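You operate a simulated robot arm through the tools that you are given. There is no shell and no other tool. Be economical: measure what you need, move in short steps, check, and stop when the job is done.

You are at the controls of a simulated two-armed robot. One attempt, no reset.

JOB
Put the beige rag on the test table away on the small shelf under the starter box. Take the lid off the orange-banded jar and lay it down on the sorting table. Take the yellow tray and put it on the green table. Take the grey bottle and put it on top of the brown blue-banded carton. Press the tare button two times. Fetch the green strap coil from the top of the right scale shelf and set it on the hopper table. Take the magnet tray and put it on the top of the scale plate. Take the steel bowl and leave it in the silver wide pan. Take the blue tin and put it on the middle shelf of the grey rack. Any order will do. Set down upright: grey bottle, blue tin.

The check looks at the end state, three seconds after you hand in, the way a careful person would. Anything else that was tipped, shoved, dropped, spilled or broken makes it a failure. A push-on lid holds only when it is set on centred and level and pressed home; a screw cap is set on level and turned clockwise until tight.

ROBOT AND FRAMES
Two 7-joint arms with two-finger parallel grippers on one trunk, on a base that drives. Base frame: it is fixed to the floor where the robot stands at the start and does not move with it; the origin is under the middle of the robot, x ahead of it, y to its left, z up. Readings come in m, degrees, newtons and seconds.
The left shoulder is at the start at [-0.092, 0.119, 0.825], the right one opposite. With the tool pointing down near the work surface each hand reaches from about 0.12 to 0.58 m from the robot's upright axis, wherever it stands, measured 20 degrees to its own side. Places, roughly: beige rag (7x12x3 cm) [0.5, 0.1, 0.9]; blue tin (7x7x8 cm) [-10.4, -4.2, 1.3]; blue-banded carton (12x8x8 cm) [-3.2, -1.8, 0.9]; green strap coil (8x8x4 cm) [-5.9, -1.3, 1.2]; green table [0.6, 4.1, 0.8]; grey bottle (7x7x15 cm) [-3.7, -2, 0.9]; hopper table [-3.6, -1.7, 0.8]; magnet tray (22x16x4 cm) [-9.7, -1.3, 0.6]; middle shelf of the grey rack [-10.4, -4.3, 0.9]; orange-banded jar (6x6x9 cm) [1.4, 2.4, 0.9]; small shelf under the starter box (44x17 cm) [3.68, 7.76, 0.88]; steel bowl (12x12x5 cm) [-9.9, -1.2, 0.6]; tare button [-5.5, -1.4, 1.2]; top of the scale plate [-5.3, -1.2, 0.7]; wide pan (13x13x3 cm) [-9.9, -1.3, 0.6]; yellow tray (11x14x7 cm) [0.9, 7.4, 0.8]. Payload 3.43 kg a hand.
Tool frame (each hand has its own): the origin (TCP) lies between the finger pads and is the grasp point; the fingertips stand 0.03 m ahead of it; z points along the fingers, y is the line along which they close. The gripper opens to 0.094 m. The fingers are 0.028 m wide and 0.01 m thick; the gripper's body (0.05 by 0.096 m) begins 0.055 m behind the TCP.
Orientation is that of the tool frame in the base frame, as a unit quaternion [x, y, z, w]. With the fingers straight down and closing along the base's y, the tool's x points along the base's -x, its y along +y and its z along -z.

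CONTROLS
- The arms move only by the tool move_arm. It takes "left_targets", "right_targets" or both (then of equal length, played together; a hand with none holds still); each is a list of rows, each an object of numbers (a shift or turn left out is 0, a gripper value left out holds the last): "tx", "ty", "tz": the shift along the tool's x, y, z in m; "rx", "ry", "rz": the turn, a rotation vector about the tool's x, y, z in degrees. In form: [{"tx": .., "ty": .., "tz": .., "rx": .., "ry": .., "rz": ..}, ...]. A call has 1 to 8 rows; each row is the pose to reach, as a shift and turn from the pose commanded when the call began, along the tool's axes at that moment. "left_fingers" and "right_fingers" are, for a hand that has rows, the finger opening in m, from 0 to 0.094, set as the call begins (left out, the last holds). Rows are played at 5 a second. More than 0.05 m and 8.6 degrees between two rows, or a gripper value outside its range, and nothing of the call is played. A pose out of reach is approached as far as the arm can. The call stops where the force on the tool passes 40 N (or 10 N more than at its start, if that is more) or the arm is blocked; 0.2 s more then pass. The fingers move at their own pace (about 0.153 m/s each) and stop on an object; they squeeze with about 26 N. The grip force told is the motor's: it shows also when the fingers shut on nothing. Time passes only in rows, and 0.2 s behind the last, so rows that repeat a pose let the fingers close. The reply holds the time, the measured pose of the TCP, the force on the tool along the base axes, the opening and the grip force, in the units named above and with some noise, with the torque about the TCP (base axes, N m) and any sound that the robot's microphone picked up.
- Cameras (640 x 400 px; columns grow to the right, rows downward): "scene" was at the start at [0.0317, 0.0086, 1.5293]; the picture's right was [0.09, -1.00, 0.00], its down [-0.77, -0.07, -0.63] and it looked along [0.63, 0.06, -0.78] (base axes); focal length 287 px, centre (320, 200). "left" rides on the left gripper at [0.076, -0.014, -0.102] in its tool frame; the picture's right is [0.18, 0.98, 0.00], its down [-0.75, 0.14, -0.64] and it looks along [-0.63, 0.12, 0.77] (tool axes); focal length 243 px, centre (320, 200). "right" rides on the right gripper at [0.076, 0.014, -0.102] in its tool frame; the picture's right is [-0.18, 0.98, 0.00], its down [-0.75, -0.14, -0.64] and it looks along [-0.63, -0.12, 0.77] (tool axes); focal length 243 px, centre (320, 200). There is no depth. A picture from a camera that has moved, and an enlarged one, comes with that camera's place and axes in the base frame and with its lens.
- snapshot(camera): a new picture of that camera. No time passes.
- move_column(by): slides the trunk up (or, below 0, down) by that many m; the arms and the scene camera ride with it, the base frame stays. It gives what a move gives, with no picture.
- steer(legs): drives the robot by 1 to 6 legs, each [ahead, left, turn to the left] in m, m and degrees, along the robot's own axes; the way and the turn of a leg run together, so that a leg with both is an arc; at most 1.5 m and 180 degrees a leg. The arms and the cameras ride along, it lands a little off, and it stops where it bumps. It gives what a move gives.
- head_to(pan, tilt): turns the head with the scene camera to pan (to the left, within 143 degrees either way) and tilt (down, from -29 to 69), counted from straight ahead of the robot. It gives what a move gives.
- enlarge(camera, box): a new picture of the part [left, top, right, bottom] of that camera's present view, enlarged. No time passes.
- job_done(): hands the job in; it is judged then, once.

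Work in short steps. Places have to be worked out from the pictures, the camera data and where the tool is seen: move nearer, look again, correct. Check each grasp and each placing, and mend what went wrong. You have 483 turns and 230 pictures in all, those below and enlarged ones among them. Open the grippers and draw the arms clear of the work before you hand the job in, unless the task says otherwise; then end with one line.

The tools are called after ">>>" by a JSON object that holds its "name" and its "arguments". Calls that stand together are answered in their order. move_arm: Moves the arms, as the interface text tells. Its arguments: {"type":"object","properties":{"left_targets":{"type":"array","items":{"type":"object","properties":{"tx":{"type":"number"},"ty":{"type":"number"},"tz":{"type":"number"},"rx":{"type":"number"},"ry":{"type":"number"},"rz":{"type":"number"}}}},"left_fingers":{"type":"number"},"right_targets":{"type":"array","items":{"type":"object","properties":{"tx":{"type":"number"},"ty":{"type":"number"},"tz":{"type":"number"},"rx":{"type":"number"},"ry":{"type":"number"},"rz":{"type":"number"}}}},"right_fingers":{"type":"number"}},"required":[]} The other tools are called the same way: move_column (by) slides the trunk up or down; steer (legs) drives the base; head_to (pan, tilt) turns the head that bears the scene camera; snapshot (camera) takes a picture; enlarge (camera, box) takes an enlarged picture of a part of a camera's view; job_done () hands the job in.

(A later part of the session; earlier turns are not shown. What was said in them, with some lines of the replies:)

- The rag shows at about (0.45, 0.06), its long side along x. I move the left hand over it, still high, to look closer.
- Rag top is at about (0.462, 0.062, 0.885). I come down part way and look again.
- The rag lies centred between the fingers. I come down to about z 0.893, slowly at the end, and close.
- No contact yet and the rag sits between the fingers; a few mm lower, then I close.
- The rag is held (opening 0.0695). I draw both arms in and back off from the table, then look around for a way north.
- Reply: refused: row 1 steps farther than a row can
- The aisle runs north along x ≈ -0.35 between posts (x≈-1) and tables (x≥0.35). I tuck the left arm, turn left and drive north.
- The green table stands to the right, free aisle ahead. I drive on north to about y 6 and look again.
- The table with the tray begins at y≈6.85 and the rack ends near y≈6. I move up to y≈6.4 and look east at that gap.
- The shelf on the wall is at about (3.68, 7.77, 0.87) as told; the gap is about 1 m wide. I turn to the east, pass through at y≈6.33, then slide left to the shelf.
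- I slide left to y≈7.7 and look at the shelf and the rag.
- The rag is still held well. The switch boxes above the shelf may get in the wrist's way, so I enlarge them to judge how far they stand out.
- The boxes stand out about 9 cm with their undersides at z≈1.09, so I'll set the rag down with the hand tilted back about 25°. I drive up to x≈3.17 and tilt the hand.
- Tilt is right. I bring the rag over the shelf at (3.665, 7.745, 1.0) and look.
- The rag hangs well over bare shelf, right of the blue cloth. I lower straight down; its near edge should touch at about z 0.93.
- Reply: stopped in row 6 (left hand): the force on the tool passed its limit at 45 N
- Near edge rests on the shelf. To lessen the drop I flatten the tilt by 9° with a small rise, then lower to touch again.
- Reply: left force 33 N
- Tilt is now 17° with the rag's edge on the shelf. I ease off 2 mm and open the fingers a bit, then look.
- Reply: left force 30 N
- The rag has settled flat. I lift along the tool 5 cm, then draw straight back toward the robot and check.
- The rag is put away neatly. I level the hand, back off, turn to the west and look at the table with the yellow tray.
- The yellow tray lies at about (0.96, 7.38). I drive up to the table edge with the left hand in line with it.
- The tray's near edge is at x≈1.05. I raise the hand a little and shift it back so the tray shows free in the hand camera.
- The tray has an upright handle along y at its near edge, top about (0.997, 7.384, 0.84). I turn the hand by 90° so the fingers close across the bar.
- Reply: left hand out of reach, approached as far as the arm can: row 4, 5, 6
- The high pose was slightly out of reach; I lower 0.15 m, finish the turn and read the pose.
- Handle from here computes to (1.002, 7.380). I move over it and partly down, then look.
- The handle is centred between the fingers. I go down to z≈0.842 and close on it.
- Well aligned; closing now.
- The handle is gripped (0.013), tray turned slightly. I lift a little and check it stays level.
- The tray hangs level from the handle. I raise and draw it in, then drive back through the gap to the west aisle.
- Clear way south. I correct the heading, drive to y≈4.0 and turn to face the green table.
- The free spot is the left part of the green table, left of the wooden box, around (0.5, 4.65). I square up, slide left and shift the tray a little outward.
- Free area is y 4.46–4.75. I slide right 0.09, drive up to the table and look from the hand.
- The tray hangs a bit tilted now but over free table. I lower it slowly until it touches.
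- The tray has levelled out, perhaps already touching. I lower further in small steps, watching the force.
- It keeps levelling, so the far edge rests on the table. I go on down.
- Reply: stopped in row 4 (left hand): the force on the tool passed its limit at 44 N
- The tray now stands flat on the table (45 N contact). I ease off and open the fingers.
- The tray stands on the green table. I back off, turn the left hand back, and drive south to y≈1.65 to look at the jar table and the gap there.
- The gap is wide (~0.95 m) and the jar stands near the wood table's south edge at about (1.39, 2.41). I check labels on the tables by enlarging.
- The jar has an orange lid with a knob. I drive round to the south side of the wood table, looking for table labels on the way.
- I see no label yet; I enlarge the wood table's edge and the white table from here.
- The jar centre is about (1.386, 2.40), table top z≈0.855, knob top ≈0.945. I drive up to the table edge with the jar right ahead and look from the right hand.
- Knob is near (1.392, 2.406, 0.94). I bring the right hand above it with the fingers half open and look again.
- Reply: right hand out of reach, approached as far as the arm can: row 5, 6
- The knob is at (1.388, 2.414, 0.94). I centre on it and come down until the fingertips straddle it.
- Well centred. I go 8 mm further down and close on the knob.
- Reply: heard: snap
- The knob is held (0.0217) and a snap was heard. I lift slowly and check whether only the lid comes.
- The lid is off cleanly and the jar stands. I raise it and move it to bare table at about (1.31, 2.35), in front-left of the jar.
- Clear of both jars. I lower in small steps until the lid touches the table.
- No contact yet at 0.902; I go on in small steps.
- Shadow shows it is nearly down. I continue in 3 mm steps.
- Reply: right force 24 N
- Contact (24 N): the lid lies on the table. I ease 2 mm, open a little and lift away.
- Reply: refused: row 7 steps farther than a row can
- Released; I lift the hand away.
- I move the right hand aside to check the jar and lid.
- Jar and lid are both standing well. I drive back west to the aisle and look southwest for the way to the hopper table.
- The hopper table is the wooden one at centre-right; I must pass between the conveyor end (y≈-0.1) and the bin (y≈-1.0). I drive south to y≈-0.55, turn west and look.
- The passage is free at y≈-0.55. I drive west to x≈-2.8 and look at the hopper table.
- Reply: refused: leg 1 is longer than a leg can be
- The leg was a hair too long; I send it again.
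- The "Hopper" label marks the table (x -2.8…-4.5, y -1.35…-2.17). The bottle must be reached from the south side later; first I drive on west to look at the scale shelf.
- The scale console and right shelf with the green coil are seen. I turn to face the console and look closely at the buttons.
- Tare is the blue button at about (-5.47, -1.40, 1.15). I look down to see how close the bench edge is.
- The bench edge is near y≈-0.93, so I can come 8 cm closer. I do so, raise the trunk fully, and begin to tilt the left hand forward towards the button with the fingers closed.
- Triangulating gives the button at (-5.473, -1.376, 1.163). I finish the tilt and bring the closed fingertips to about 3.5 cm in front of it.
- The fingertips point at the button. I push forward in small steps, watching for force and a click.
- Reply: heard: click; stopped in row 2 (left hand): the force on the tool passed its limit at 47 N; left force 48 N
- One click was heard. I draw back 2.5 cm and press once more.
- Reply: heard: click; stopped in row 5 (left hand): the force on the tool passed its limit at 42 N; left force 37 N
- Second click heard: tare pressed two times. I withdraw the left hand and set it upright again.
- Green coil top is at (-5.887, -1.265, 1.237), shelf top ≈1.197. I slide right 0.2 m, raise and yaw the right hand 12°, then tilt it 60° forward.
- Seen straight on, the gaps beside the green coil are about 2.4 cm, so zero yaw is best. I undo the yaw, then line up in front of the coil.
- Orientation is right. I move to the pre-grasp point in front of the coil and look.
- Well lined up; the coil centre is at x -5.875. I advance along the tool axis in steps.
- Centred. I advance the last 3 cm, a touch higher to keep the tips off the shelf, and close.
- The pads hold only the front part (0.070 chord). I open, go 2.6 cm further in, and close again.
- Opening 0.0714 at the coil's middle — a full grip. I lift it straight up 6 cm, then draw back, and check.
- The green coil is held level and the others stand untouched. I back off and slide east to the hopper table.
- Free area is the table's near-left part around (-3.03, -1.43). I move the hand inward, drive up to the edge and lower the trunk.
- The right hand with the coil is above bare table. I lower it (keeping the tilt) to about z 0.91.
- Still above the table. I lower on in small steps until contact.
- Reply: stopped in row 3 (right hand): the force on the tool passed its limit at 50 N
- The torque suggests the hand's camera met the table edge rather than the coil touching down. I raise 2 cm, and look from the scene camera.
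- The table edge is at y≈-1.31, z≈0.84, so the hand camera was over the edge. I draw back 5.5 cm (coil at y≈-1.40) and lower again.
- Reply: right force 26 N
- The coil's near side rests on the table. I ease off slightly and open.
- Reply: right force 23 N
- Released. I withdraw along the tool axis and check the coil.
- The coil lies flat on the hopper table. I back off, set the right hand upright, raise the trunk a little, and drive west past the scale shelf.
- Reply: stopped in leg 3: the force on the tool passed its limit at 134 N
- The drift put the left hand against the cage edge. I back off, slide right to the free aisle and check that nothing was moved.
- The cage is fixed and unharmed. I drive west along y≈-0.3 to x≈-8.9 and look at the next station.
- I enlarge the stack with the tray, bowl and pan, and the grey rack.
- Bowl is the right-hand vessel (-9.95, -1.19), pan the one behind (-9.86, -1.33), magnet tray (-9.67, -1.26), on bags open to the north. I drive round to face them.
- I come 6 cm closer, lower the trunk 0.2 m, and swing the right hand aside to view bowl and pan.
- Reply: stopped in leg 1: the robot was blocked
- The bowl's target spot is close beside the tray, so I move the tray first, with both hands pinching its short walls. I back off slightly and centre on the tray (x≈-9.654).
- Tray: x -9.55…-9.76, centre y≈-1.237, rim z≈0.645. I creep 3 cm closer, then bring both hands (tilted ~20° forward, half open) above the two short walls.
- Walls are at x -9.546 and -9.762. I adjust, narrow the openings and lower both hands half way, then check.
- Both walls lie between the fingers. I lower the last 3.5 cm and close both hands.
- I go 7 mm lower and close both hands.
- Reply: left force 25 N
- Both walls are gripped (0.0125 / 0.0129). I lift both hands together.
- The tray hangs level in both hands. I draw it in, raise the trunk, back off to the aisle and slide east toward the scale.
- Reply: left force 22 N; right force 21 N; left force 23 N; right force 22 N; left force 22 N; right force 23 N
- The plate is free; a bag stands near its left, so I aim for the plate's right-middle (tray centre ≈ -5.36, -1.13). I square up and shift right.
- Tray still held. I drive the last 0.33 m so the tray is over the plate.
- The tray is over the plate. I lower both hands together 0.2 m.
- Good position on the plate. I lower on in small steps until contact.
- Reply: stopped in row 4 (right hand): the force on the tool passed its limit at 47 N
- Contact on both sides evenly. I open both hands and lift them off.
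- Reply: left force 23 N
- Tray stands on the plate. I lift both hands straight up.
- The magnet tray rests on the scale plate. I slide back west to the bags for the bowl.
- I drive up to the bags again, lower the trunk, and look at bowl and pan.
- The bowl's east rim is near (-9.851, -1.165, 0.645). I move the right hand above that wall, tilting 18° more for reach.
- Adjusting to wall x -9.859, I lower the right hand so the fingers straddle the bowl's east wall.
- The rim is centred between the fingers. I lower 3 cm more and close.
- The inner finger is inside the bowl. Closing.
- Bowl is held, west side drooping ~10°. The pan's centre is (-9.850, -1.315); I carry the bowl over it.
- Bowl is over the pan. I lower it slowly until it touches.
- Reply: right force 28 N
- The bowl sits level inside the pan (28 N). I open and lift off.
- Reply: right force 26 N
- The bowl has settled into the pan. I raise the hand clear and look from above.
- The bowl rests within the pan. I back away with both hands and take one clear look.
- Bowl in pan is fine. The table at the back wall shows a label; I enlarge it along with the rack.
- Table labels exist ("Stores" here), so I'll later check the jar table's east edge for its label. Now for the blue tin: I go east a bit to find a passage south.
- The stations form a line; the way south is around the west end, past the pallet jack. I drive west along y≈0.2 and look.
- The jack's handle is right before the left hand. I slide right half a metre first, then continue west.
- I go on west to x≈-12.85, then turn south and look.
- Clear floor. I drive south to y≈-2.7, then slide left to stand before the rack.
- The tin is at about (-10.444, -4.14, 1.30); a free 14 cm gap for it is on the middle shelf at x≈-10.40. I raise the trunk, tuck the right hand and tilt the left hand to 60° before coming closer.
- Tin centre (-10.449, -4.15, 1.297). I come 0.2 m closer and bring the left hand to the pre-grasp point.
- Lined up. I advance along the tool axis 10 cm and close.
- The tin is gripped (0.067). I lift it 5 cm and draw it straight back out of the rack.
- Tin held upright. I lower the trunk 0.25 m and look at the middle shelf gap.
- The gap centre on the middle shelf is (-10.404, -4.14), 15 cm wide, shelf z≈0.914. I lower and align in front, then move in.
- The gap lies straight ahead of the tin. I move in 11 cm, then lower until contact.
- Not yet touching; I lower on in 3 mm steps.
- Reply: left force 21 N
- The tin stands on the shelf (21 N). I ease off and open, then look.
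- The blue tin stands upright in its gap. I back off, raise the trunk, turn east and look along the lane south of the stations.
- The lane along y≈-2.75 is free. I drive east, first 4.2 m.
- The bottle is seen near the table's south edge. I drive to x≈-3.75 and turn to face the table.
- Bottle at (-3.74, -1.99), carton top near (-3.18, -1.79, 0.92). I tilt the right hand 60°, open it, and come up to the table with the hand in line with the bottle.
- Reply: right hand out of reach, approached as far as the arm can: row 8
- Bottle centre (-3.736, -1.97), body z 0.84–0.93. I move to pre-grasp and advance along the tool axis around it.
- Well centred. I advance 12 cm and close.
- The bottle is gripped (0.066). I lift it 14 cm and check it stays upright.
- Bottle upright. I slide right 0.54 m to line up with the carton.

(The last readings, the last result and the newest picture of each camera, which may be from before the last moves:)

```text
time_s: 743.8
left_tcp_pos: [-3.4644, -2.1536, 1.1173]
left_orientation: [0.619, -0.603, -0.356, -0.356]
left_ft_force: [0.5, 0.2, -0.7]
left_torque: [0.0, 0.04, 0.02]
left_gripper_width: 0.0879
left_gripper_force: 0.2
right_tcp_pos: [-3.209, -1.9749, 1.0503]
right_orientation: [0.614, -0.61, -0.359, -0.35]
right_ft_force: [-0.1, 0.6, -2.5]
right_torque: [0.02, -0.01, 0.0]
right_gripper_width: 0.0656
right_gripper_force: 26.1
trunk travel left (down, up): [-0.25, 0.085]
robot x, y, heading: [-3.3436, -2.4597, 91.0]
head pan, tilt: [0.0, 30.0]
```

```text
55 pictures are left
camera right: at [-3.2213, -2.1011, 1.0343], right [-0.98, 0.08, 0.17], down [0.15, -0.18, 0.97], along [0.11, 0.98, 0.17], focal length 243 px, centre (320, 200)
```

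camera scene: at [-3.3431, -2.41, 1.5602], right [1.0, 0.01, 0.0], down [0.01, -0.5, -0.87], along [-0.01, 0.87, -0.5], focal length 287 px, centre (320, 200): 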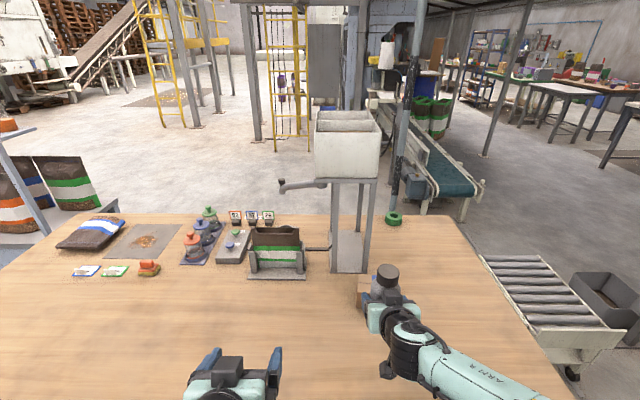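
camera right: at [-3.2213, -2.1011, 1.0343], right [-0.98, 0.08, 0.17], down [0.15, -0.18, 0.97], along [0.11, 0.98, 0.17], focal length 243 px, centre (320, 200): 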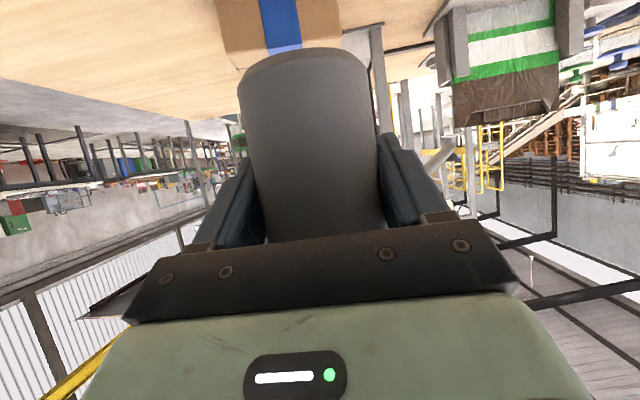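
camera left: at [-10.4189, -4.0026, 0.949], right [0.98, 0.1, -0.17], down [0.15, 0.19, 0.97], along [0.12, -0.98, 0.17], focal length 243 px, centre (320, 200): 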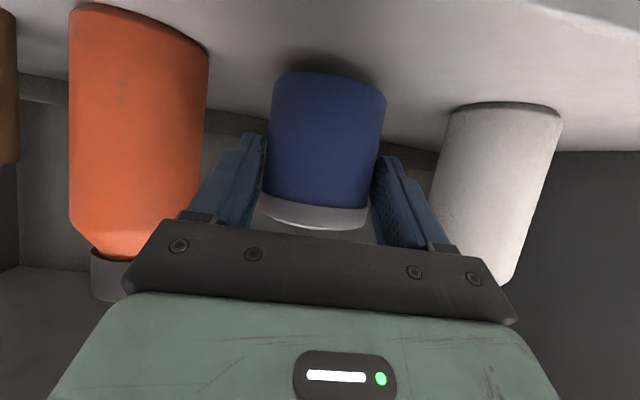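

The carton spans x -3.123…-3.235, front face y≈-1.817, top z≈0.925; its centre is about (-3.18, -1.778). I come 6 cm closer, squaring up, and check the reading.

>>> {"name": "steer", "arguments": {"legs": [[0.06, 0, -1.0]]}}

>>> {"name": "enlarge", "arguments": {"camera": "right", "box": [180, 0, 400, 140]}}

```text
time_s: 744.8
left_tcp_pos: [-3.4595, -2.0916, 1.1174]
left_orientation: [0.614, -0.609, -0.352, -0.359]
left_ft_force: [0.7, -0.1, 0.6]
left_torque: [0.01, -0.02, 0.02]
left_gripper_width: 0.0878
left_gripper_force: 0.1
right_tcp_pos: [-3.2015, -1.915, 1.0489]
right_orientation: [-0.609, 0.615, 0.356, 0.352]
right_ft_force: [1.2, 0.4, -3.0]
right_torque: [-0.01, 0.05, -0.02]
right_gripper_width: 0.0656
right_gripper_force: 25.3
trunk travel left (down, up): [-0.25, 0.085]
robot x, y, heading: [-3.3457, -2.4025, 89.9]
head pan, tilt: [0.0, 30.0]
```

```text
2.86 times, centred on (290, 70) of right
camera zoom: at [-3.216, -2.0427, 1.0339], right [-0.98, 0.1, 0.17], down [0.15, -0.18, 0.97], along [0.12, 0.98, 0.16], focal length 693 px, centre (406, 571)
```

zoom: 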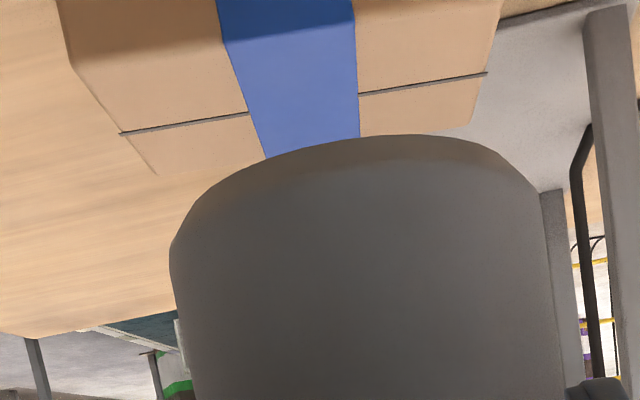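

From this close-up the carton top's centre is (-3.179, -1.793), z≈0.915. I move the bottle over it.

>>> {"name": "move_arm", "arguments": {"right_targets": [{"tx": -0.019, "ty": -0.0075, "tz": 0.0332}, {"tx": -0.038, "ty": -0.015, "tz": 0.0664}, {"tx": -0.0575, "ty": -0.0225, "tz": 0.0996}, {"tx": -0.0575, "ty": -0.0225, "tz": 0.0996}]}}

>>> {"name": "snapshot", "arguments": {"camera": "right"}}

>>> {"name": "enlarge", "arguments": {"camera": "scene", "box": [320, 220, 460, 340]}}

```text
time_s: 745.8
left_tcp_pos: [-3.459, -2.0931, 1.1179]
left_orientation: [0.614, -0.609, -0.352, -0.359]
left_ft_force: [0.2, -0.6, -0.4]
left_torque: [0.03, 0.02, 0.02]
left_gripper_width: 0.0879
left_gripper_force: 0.1
right_tcp_pos: [-3.18, -1.8021, 1.0489]
right_orientation: [-0.609, 0.615, 0.356, 0.353]
right_ft_force: [0.1, 0.1, -2.3]
right_torque: [0.0, -0.01, 0.01]
right_gripper_width: 0.0654
right_gripper_force: 26.0
trunk travel left (down, up): [-0.25, 0.085]
robot x, y, heading: [-3.346, -2.3987, 89.7]
head pan, tilt: [0.0, 30.0]
```

```text
53 pictures are left
camera right: at [-3.193, -1.9289, 1.0335], right [-0.98, 0.1, 0.17], down [0.15, -0.18, 0.97], along [0.12, 0.98, 0.17], focal length 243 px, centre (320, 200)
```

right: 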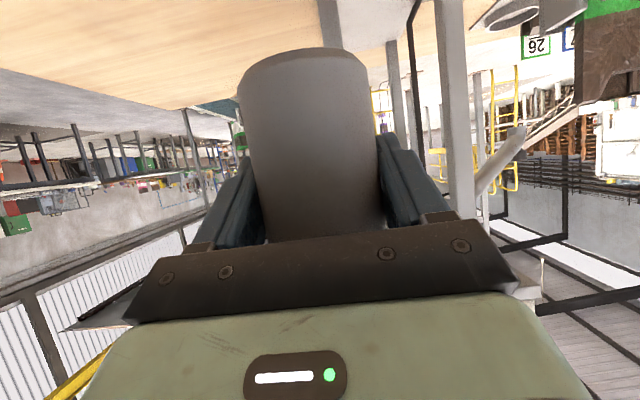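

```text
3.33 times, centred on (390, 280) of scene
camera zoom: at [-3.3428, -2.351, 1.5602], right [1.0, 0.0, 0.0], down [0.0, -0.5, -0.87], along [0.0, 0.87, -0.5], focal length 956 px, centre (87, -67)
```

zoom: 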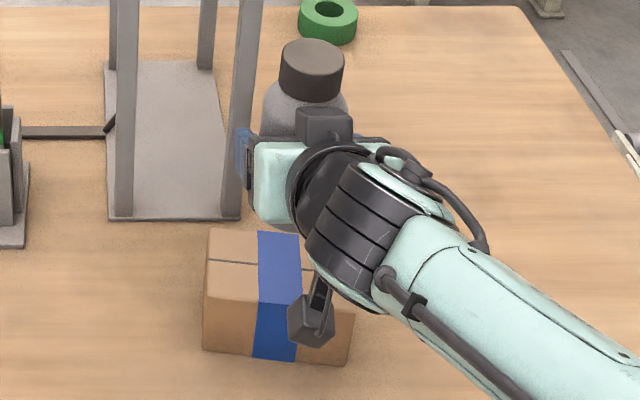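

Bottle is right above the carton's centre. I lower it gently until contact.

>>> {"name": "move_arm", "arguments": {"right_targets": [{"tx": 0.026, "tz": 0.015}, {"tx": 0.0433, "tz": 0.025}, {"tx": 0.05, "tz": 0.029}, {"tx": 0.0537, "tz": 0.031}, {"tx": 0.0563, "tz": 0.0325}, {"tx": 0.0589, "tz": 0.034}, {"tx": 0.0615, "tz": 0.0355}]}}

>>> {"name": "snapshot", "arguments": {"camera": "right"}}

```text
time_s: 747.4
left_tcp_pos: [-3.4591, -2.0919, 1.1174]
left_orientation: [0.613, -0.61, -0.351, -0.359]
left_ft_force: [-0.1, 0.7, 0.6]
left_torque: [-0.02, -0.03, 0.02]
left_gripper_width: 0.088
left_gripper_force: 0.1
right_tcp_pos: [-3.1798, -1.8008, 0.9789]
right_orientation: [-0.61, 0.614, 0.357, 0.352]
right_ft_force: [-0.6, 0.1, -2.4]
right_torque: [0.0, 0.03, 0.05]
right_gripper_width: 0.0654
right_gripper_force: 25.6
trunk travel left (down, up): [-0.25, 0.085]
robot x, y, heading: [-3.342, -2.4002, 89.6]
head pan, tilt: [0.0, 30.0]
```

```text
51 pictures are left
camera right: at [-3.1945, -1.9282, 0.9625], right [-0.98, 0.1, 0.17], down [0.15, -0.18, 0.97], along [0.12, 0.98, 0.17], focal length 243 px, centre (320, 200)
```

right: 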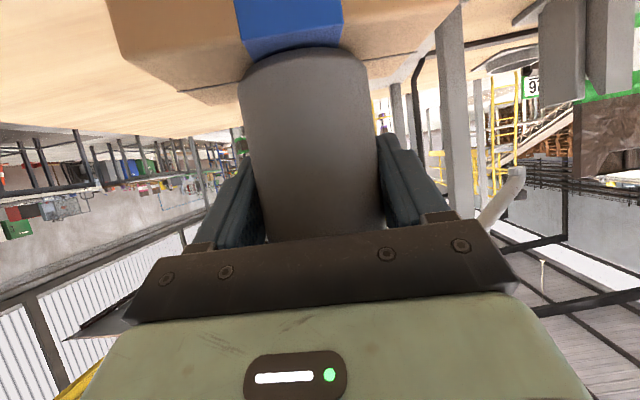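

Almost down, no contact yet. I continue in 2–3 mm steps.

>>> {"name": "move_arm", "arguments": {"right_targets": [{"tx": 0.0022, "tz": 0.00125}, {"tx": 0.0043, "tz": 0.0025}, {"tx": 0.0065, "tz": 0.00375}, {"tx": 0.0087, "tz": 0.005}, {"tx": 0.0108, "tz": 0.00625}, {"tx": 0.013, "tz": 0.0075}]}}

```text
time_s: 748.8
left_tcp_pos: [-3.4598, -2.0931, 1.1173]
left_orientation: [0.614, -0.608, -0.352, -0.36]
left_ft_force: [-0.2, 0.8, 0.2]
left_torque: [-0.01, 0.0, 0.0]
left_gripper_width: 0.088
left_gripper_force: 0.0
right_tcp_pos: [-3.1804, -1.8025, 0.9668]
right_orientation: [-0.608, 0.614, 0.358, 0.355]
right_ft_force: [1.0, 0.8, 20.0]
right_torque: [-0.05, -0.33, 0.09]
right_gripper_width: 0.0656
right_gripper_force: 26.2
trunk travel left (down, up): [-0.25, 0.085]
robot x, y, heading: [-3.3462, -2.3986, 89.8]
head pan, tilt: [0.0, 30.0]
```

Contact (20 N). I ease off 2 mm and open gently.

>>> {"name": "move_arm", "arguments": {"right_targets": [{"tx": -0.0022, "tz": -0.00125}, {"tx": -0.0022, "tz": -0.00125}]}}

>>> {"name": "move_arm", "arguments": {"right_targets": [{}, {}, {}, {}], "right_fingers": 0.088}}

>>> {"name": "snapshot", "arguments": {"camera": "right"}}

```text
time_s: 749.4
left_tcp_pos: [-3.4609, -2.0932, 1.119]
left_orientation: [0.614, -0.608, -0.352, -0.36]
left_ft_force: [-0.2, 0.1, 0.1]
left_torque: [0.01, 0.01, -0.02]
left_gripper_width: 0.088
left_gripper_force: 0.1
right_tcp_pos: [-3.1796, -1.8013, 0.9666]
right_orientation: [-0.609, 0.615, 0.356, 0.353]
right_ft_force: [-0.7, -0.7, 14.1]
right_torque: [0.36, -0.22, 0.06]
right_gripper_width: 0.0657
right_gripper_force: 26.3
trunk travel left (down, up): [-0.25, 0.085]
robot x, y, heading: [-3.3473, -2.3977, 89.9]
head pan, tilt: [0.0, 30.0]
```

```text
time_s: 750.4
left_tcp_pos: [-3.4599, -2.0924, 1.1178]
left_orientation: [0.614, -0.608, -0.352, -0.359]
left_ft_force: [-0.1, -0.3, 0.3]
left_torque: [0.0, 0.0, 0.01]
left_gripper_width: 0.088
left_gripper_force: 0.0
right_tcp_pos: [-3.1796, -1.8005, 0.966]
right_orientation: [-0.609, 0.614, 0.357, 0.352]
right_ft_force: [0.4, 0.2, 0.3]
right_torque: [0.0, 0.0, 0.0]
right_gripper_width: 0.0879
right_gripper_force: 0.1
trunk travel left (down, up): [-0.25, 0.085]
robot x, y, heading: [-3.34, -2.3999, 89.8]
head pan, tilt: [0.0, 30.0]
```

```text
50 pictures are left
camera right: at [-3.1937, -1.9278, 0.9505], right [-0.98, 0.1, 0.17], down [0.15, -0.18, 0.97], along [0.12, 0.98, 0.17], focal length 243 px, centre (320, 200)
```

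right: 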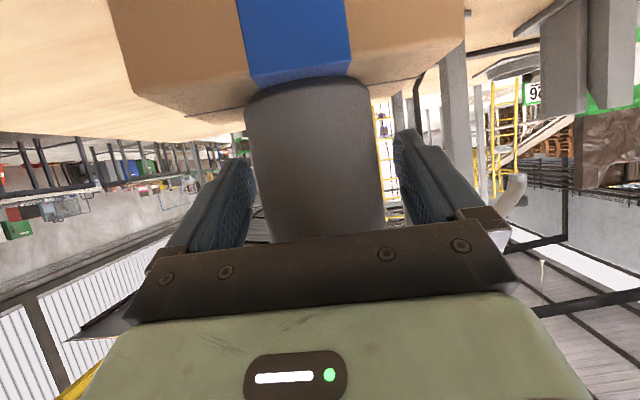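

The bottle stands free on the carton. I retreat the hand straight back and check.

>>> {"name": "move_arm", "arguments": {"right_targets": [{"tx": 0.0125, "tz": -0.0217}, {"tx": 0.03, "tz": -0.052}, {"tx": 0.05, "tz": -0.0866}, {"tx": 0.07, "tz": -0.121}, {"tx": 0.07, "tz": -0.16}]}}

>>> {"name": "steer", "arguments": {"legs": [[-0.3, 0, 0]]}}

>>> {"name": "snapshot", "arguments": {"camera": "scene"}}

```text
time_s: 751.5
left_tcp_pos: [-3.4607, -2.0954, 1.1189]
left_orientation: [0.614, -0.608, -0.353, -0.36]
left_ft_force: [0.5, -0.4, -0.1]
left_torque: [0.02, 0.0, 0.0]
left_gripper_width: 0.0879
left_gripper_force: 0.0
right_tcp_pos: [-3.1822, -1.9762, 0.9873]
right_orientation: [-0.608, 0.615, 0.356, 0.354]
right_ft_force: [0.5, 0.0, -0.6]
right_torque: [-0.01, 0.0, 0.02]
right_gripper_width: 0.0879
right_gripper_force: 0.1
trunk travel left (down, up): [-0.25, 0.085]
robot x, y, heading: [-3.3434, -2.3994, 89.6]
head pan, tilt: [0.0, 30.0]
```

```text
time_s: 753.6
left_tcp_pos: [-3.4591, -2.3956, 1.1176]
left_orientation: [0.612, -0.61, -0.352, -0.36]
left_ft_force: [-0.2, 0.1, 0.5]
left_torque: [0.03, 0.01, 0.0]
left_gripper_width: 0.088
left_gripper_force: 0.1
right_tcp_pos: [-3.18, -2.2794, 0.9873]
right_orientation: [-0.606, 0.617, 0.355, 0.355]
right_ft_force: [-0.4, -0.2, -0.8]
right_torque: [-0.01, -0.01, 0.0]
right_gripper_width: 0.0881
right_gripper_force: 0.0
trunk travel left (down, up): [-0.25, 0.085]
robot x, y, heading: [-3.3434, -2.6998, 89.6]
head pan, tilt: [0.0, 30.0]
```

```text
49 pictures are left
camera scene: at [-3.3444, -2.6551, 1.5603], right [1.0, -0.01, 0.0], down [0.0, -0.5, -0.87], along [0.01, 0.87, -0.5], focal length 287 px, centre (320, 200)
```

scene: 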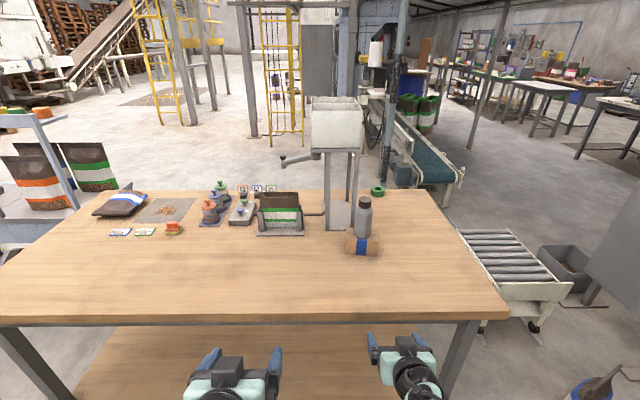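

Bottle stands upright on the carton. I look for the "Sorting" label by enlarging the distant tables from here.

>>> {"name": "enlarge", "arguments": {"camera": "scene", "box": [450, 20, 640, 160]}}

```text
2.86 times, centred on (545, 90) of scene
camera zoom: at [-3.3444, -2.6551, 1.5603], right [1.0, -0.01, 0.0], down [0.0, -0.5, -0.87], along [0.01, 0.87, -0.5], focal length 820 px, centre (-323, 514)
```

zoom: 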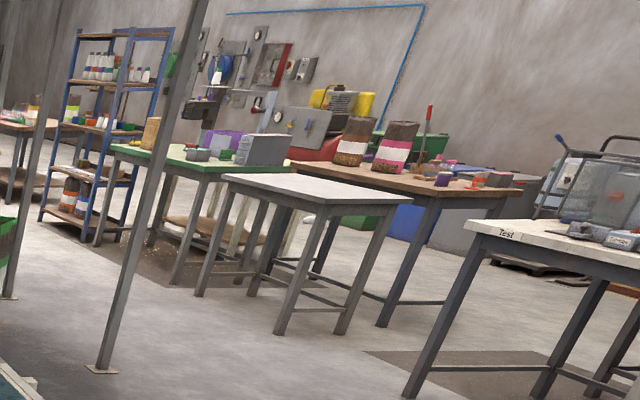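

No label readable on the white or wood table from this side. I'll inspect the jar table's far side, so I start the way back round the west end.

>>> {"name": "steer", "arguments": {"legs": [[0, 0, 90.4], [1.45, 0, 0], [1.45, 0, 0], [1.45, 0, 0]]}}

>>> {"name": "head_to", "arguments": {"pan": 0, "tilt": 20}}

```text
time_s: 778.2
left_tcp_pos: [-7.99, -2.8032, 1.1179]
left_orientation: [0.865, 0.001, -0.502, -0.007]
left_ft_force: [-0.6, 0.4, -0.8]
left_torque: [0.01, 0.0, 0.02]
left_gripper_width: 0.088
left_gripper_force: 0.0
right_tcp_pos: [-8.1042, -2.5244, 0.9878]
right_orientation: [0.865, -0.008, -0.502, 0.0]
right_ft_force: [0.1, 0.4, -0.4]
right_torque: [0.0, 0.0, -0.04]
right_gripper_width: 0.0877
right_gripper_force: 0.1
trunk travel left (down, up): [-0.25, 0.085]
robot x, y, heading: [-7.6784, -2.6866, 179.3]
head pan, tilt: [0.0, 30.0]
```

```text
time_s: 779.0
left_tcp_pos: [-7.9892, -2.8044, 1.1177]
left_orientation: [0.864, 0.0, -0.504, -0.007]
left_ft_force: [0.8, 0.7, -0.2]
left_torque: [0.0, -0.01, 0.01]
left_gripper_width: 0.0882
left_gripper_force: 0.1
right_tcp_pos: [-8.1052, -2.5235, 0.9865]
right_orientation: [0.865, -0.009, -0.501, -0.001]
right_ft_force: [-0.2, 0.3, 0.0]
right_torque: [-0.04, 0.01, -0.01]
right_gripper_width: 0.0877
right_gripper_force: 0.0
trunk travel left (down, up): [-0.25, 0.085]
robot x, y, heading: [-7.6811, -2.6876, 178.9]
head pan, tilt: [0.0, 20.0]
```

On course; I continue west, then north and turn east.

>>> {"name": "steer", "arguments": {"legs": [[1.45, 0, 1.1], [1.45, 0, 0], [1.45, 0, 0], [0.8, 0, 0], [0, 0, -90]]}}

>>> {"name": "steer", "arguments": {"legs": [[1.45, 0, 0], [1.45, 0, 0], [0.4, 0, 0], [0, 0, -90]]}}

>>> {"name": "snapshot", "arguments": {"camera": "scene"}}

```text
time_s: 807.6
left_tcp_pos: [-12.995, -2.5834, 1.1176]
left_orientation: [0.631, -0.59, -0.362, -0.349]
left_ft_force: [-2.2, 0.5, 0.0]
left_torque: [0.02, 0.02, 0.01]
left_gripper_width: 0.0879
left_gripper_force: 0.1
right_tcp_pos: [-12.7245, -2.4505, 0.9884]
right_orientation: [0.626, -0.597, -0.366, -0.343]
right_ft_force: [-0.3, 0.3, 0.2]
right_torque: [0.04, 0.01, -0.03]
right_gripper_width: 0.0881
right_gripper_force: 0.1
trunk travel left (down, up): [-0.25, 0.085]
robot x, y, heading: [-12.862, -2.8845, 93.1]
head pan, tilt: [0.0, 20.0]
```

```text
time_s: 827.5
left_tcp_pos: [-12.7459, 0.5281, 1.1189]
left_orientation: [-0.018, 0.864, 0.003, 0.503]
left_ft_force: [-0.8, 0.0, 0.0]
left_torque: [0.01, 0.03, 0.02]
left_gripper_width: 0.088
left_gripper_force: 0.1
right_tcp_pos: [-12.6197, 0.2529, 0.9872]
right_orientation: [-0.008, 0.865, 0.009, 0.501]
right_ft_force: [0.5, 0.3, 0.0]
right_torque: [0.02, 0.01, 0.02]
right_gripper_width: 0.088
right_gripper_force: 0.0
trunk travel left (down, up): [-0.25, 0.085]
robot x, y, heading: [-13.0534, 0.4036, 1.5]
head pan, tilt: [0.0, 20.0]
```

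```text
47 pictures are left
camera scene: at [-12.9998, 0.4046, 1.5763], right [0.03, -1.0, 0.0], down [-0.34, -0.01, -0.94], along [0.94, 0.03, -0.34], focal length 287 px, centre (320, 200)
```

scene: 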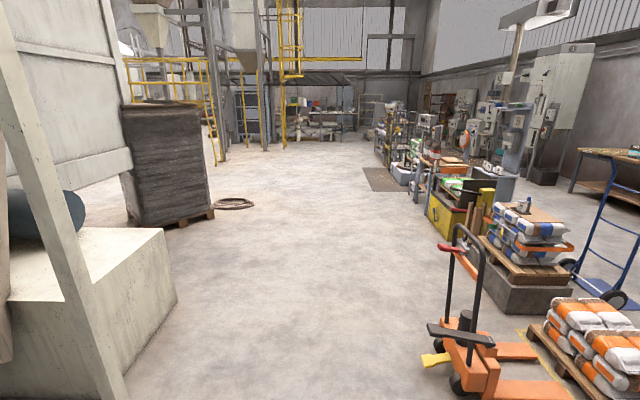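

Clear way east. I drive along y≈0.4, shifting to y≈-0.5 toward the end.

>>> {"name": "steer", "arguments": {"legs": [[1.45, 0, -1.5], [1.45, 0, 0], [1.45, 0, 0], [1.45, 0, 0], [1.35, -0.4, 0]]}}

>>> {"name": "snapshot", "arguments": {"camera": "scene"}}

```text
time_s: 861.8
left_tcp_pos: [-5.5974, 0.071, 1.1165]
left_orientation: [0.005, 0.864, -0.01, 0.503]
left_ft_force: [-0.2, 0.1, 0.3]
left_torque: [0.02, 0.02, 0.02]
left_gripper_width: 0.0879
left_gripper_force: 0.1
right_tcp_pos: [-5.4853, -0.2097, 0.9862]
right_orientation: [0.014, 0.865, -0.003, 0.502]
right_ft_force: [0.0, -0.6, 0.2]
right_torque: [-0.02, -0.02, -0.02]
right_gripper_width: 0.0882
right_gripper_force: 0.3
trunk travel left (down, up): [-0.25, 0.085]
robot x, y, heading: [-5.9084, -0.0399, -1.4]
head pan, tilt: [0.0, 20.0]
```

```text
46 pictures are left
camera scene: at [-5.858, -0.0376, 1.5763], right [-0.03, -1.0, 0.0], down [-0.34, 0.01, -0.94], along [0.94, -0.02, -0.34], focal length 287 px, centre (320, 200)
```

scene: 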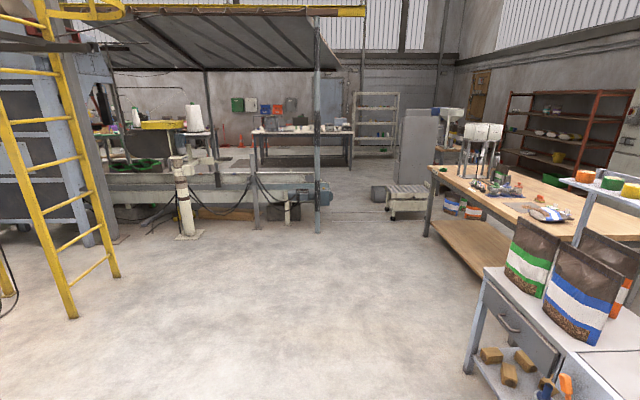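

I pass between the conveyor end and the cart at y≈-0.55.

>>> {"name": "steer", "arguments": {"legs": [[1.4, -0.27, 1.4], [1.4, -0.25, 0]]}}

>>> {"name": "snapshot", "arguments": {"camera": "scene"}}

```text
time_s: 875.4
left_tcp_pos: [-2.8424, -0.462, 1.1189]
left_orientation: [-0.003, 0.865, -0.006, 0.503]
left_ft_force: [0.4, -0.2, 0.3]
left_torque: [0.0, -0.02, -0.02]
left_gripper_width: 0.0879
left_gripper_force: 0.1
right_tcp_pos: [-2.7247, -0.7405, 0.9878]
right_orientation: [0.005, 0.865, 0.002, 0.501]
right_ft_force: [0.1, -0.3, 0.3]
right_torque: [0.04, -0.03, 0.02]
right_gripper_width: 0.0879
right_gripper_force: 0.1
trunk travel left (down, up): [-0.25, 0.085]
robot x, y, heading: [-3.1451, -0.5781, -0.1]
head pan, tilt: [0.0, 20.0]
```

```text
45 pictures are left
camera scene: at [-3.0998, -0.5775, 1.5763], right [0.0, -1.0, 0.0], down [-0.34, 0.0, -0.94], along [0.94, 0.0, -0.34], focal length 287 px, centre (320, 200)
```

scene: 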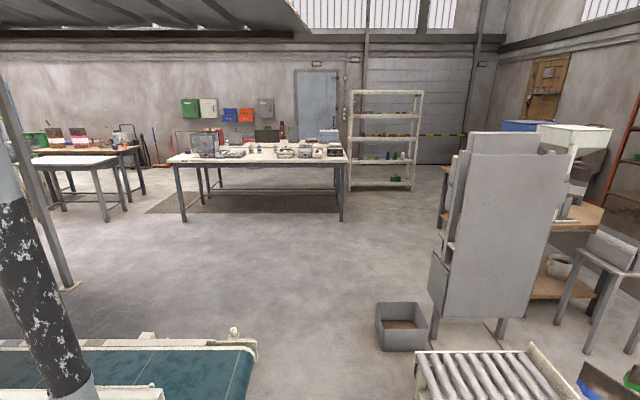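

The passage centre is y≈-0.66; I shift right 8 cm and go through to the main aisle.

>>> {"name": "steer", "arguments": {"legs": [[0, -0.08, 0], [1.4, 0, 0], [1.0, 0, 0]]}}

>>> {"name": "head_to", "arguments": {"pan": -70, "tilt": 20}}

>>> {"name": "snapshot", "arguments": {"camera": "scene"}}

>>> {"name": "head_to", "arguments": {"pan": 40, "tilt": 15}}

>>> {"name": "snapshot", "arguments": {"camera": "scene"}}

```text
time_s: 888.0
left_tcp_pos: [-0.4621, -0.5474, 1.1177]
left_orientation: [-0.006, 0.864, -0.004, 0.503]
left_ft_force: [0.4, 0.4, 0.5]
left_torque: [0.03, -0.03, 0.01]
left_gripper_width: 0.0878
left_gripper_force: 0.1
right_tcp_pos: [-0.3419, -0.8255, 0.9867]
right_orientation: [0.002, 0.865, 0.003, 0.501]
right_ft_force: [0.5, -0.3, -0.4]
right_torque: [-0.01, -0.01, -0.03]
right_gripper_width: 0.0878
right_gripper_force: 0.1
trunk travel left (down, up): [-0.25, 0.085]
robot x, y, heading: [-0.7706, -0.6656, -0.0]
head pan, tilt: [0.0, 20.0]
```

```text
time_s: 889.4
left_tcp_pos: [-0.4612, -0.5469, 1.117]
left_orientation: [-0.005, 0.864, -0.004, 0.503]
left_ft_force: [0.0, 0.1, -0.1]
left_torque: [-0.02, 0.02, 0.0]
left_gripper_width: 0.0879
left_gripper_force: 0.1
right_tcp_pos: [-0.3424, -0.8249, 0.987]
right_orientation: [0.002, 0.865, 0.003, 0.502]
right_ft_force: [0.3, 0.6, 0.3]
right_torque: [-0.01, -0.02, 0.03]
right_gripper_width: 0.0883
right_gripper_force: 0.0
trunk travel left (down, up): [-0.25, 0.085]
robot x, y, heading: [-0.769, -0.6647, 0.2]
head pan, tilt: [-70.0, 20.0]
```

```text
44 pictures are left
camera scene: at [-0.78, -0.7506, 1.5763], right [-0.94, -0.34, 0.0], down [-0.12, 0.32, -0.94], along [0.32, -0.88, -0.34], focal length 287 px, centre (320, 200)
```

scene: 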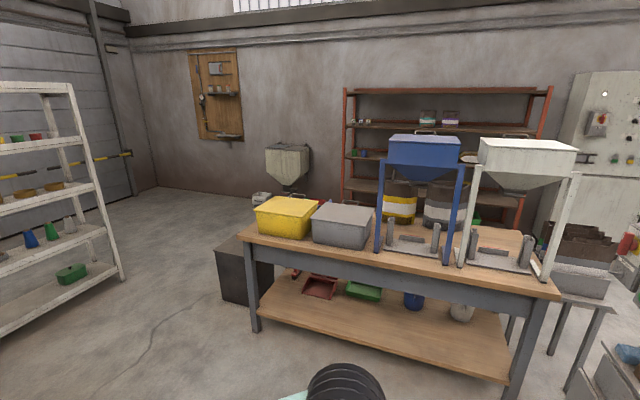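

```text
time_s: 891.3
left_tcp_pos: [-0.4613, -0.5465, 1.118]
left_orientation: [-0.006, 0.864, -0.004, 0.503]
left_ft_force: [0.2, -0.5, 0.7]
left_torque: [-0.01, -0.01, -0.02]
left_gripper_width: 0.0881
left_gripper_force: 0.1
right_tcp_pos: [-0.3408, -0.8244, 0.9864]
right_orientation: [0.002, 0.865, 0.003, 0.502]
right_ft_force: [0.0, -0.1, 1.3]
right_torque: [0.01, -0.02, 0.01]
right_gripper_width: 0.0881
right_gripper_force: 0.0
trunk travel left (down, up): [-0.25, 0.085]
robot x, y, heading: [-0.7705, -0.665, 0.2]
head pan, tilt: [40.0, 15.0]
```

```text
43 pictures are left
camera scene: at [-0.7405, -0.6031, 1.5844], right [0.64, -0.77, 0.0], down [-0.2, -0.17, -0.97], along [0.74, 0.62, -0.26], focal length 287 px, centre (320, 200)
```

scene: 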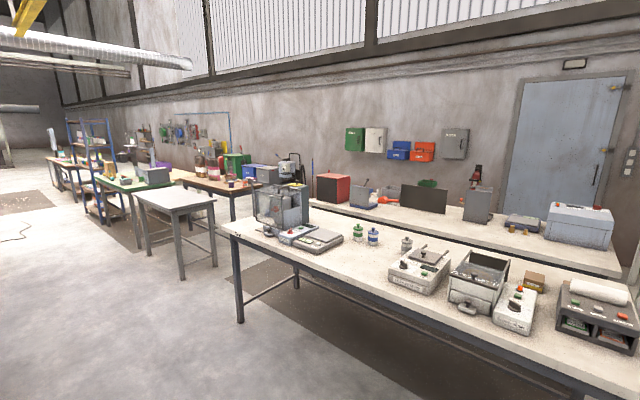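

No labels there. I drive through the gap south of the jar table to see its east edge.

>>> {"name": "steer", "arguments": {"legs": [[0, 0, 90], [1.2, -0.2, 0], [1.1, -0.17, 0], [0, 0, -90]]}}

>>> {"name": "steer", "arguments": {"legs": [[1.3, 0, 0], [1.2, 0, 0]]}}

>>> {"name": "head_to", "arguments": {"pan": 105, "tilt": 25}}

>>> {"name": "snapshot", "arguments": {"camera": "scene"}}

```text
time_s: 910.4
left_tcp_pos: [-0.1617, 1.7458, 1.1165]
left_orientation: [-0.01, 0.864, -0.002, 0.503]
left_ft_force: [-0.6, 0.5, 0.5]
left_torque: [0.0, 0.0, 0.0]
left_gripper_width: 0.0881
left_gripper_force: 0.1
right_tcp_pos: [-0.0407, 1.4673, 0.9877]
right_orientation: [-0.003, 0.865, 0.006, 0.501]
right_ft_force: [0.7, 1.2, 0.2]
right_torque: [0.01, 0.01, -0.02]
right_gripper_width: 0.0882
right_gripper_force: 0.0
trunk travel left (down, up): [-0.25, 0.085]
robot x, y, heading: [-0.4663, 1.6228, 0.7]
head pan, tilt: [40.0, 15.0]
```

```text
time_s: 922.6
left_tcp_pos: [2.3292, 1.751, 1.1177]
left_orientation: [-0.002, 0.864, -0.006, 0.503]
left_ft_force: [-0.3, -0.4, 0.1]
left_torque: [-0.02, -0.01, -0.04]
left_gripper_width: 0.0881
left_gripper_force: 0.0
right_tcp_pos: [2.4464, 1.472, 0.9878]
right_orientation: [0.005, 0.865, 0.002, 0.502]
right_ft_force: [-0.5, 0.0, 0.3]
right_torque: [0.0, 0.0, 0.03]
right_gripper_width: 0.0884
right_gripper_force: 0.0
trunk travel left (down, up): [-0.25, 0.085]
robot x, y, heading: [2.0233, 1.6367, -0.2]
head pan, tilt: [40.0, 15.0]
```

```text
time_s: 924.0
left_tcp_pos: [2.3288, 1.7511, 1.1176]
left_orientation: [-0.002, 0.864, -0.006, 0.503]
left_ft_force: [-0.4, 0.4, -0.7]
left_torque: [-0.01, 0.0, 0.02]
left_gripper_width: 0.0879
left_gripper_force: 0.2
right_tcp_pos: [2.4451, 1.4708, 0.9866]
right_orientation: [0.006, 0.865, 0.001, 0.501]
right_ft_force: [-0.8, -0.1, -1.0]
right_torque: [0.01, -0.01, -0.02]
right_gripper_width: 0.088
right_gripper_force: 0.0
trunk travel left (down, up): [-0.25, 0.085]
robot x, y, heading: [2.0222, 1.6332, -0.3]
head pan, tilt: [105.0, 25.0]
```

```text
42 pictures are left
camera scene: at [1.9543, 1.7263, 1.5682], right [0.97, 0.25, 0.0], down [0.11, -0.41, -0.91], along [-0.23, 0.88, -0.42], focal length 287 px, centre (320, 200)
```

scene: 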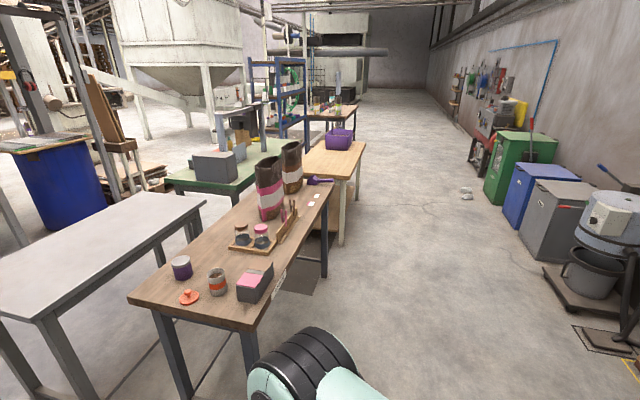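

Something light is on the table's east edge; I enlarge it.

>>> {"name": "enlarge", "arguments": {"camera": "scene", "box": [200, 200, 360, 340]}}

```text
2.86 times, centred on (280, 270) of scene
camera zoom: at [1.9543, 1.7263, 1.5682], right [0.97, 0.25, 0.0], down [0.11, -0.41, -0.91], along [-0.23, 0.88, -0.42], focal length 820 px, centre (434, 0)
```

zoom: 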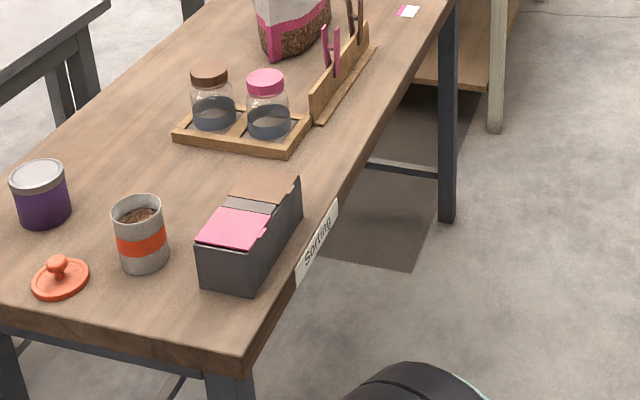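

The label reads "Sorting": the lid already lies on the right table. All nine jobs are done, the grippers are open and the arms are clear, so I hand in.

>>> {"name": "job_done", "arguments": {}}

```text
The job is handed in.
```

All nine jobs are done and handed in: each item is in its place, the grey bottle and blue tin are upright, and the tare button was pressed twice (two clicks heard). On the way, the left hand once bumped the cage beside the scale shelf at up to 134 N. The cage looked unharmed afterwards and I saw nothing out of place.
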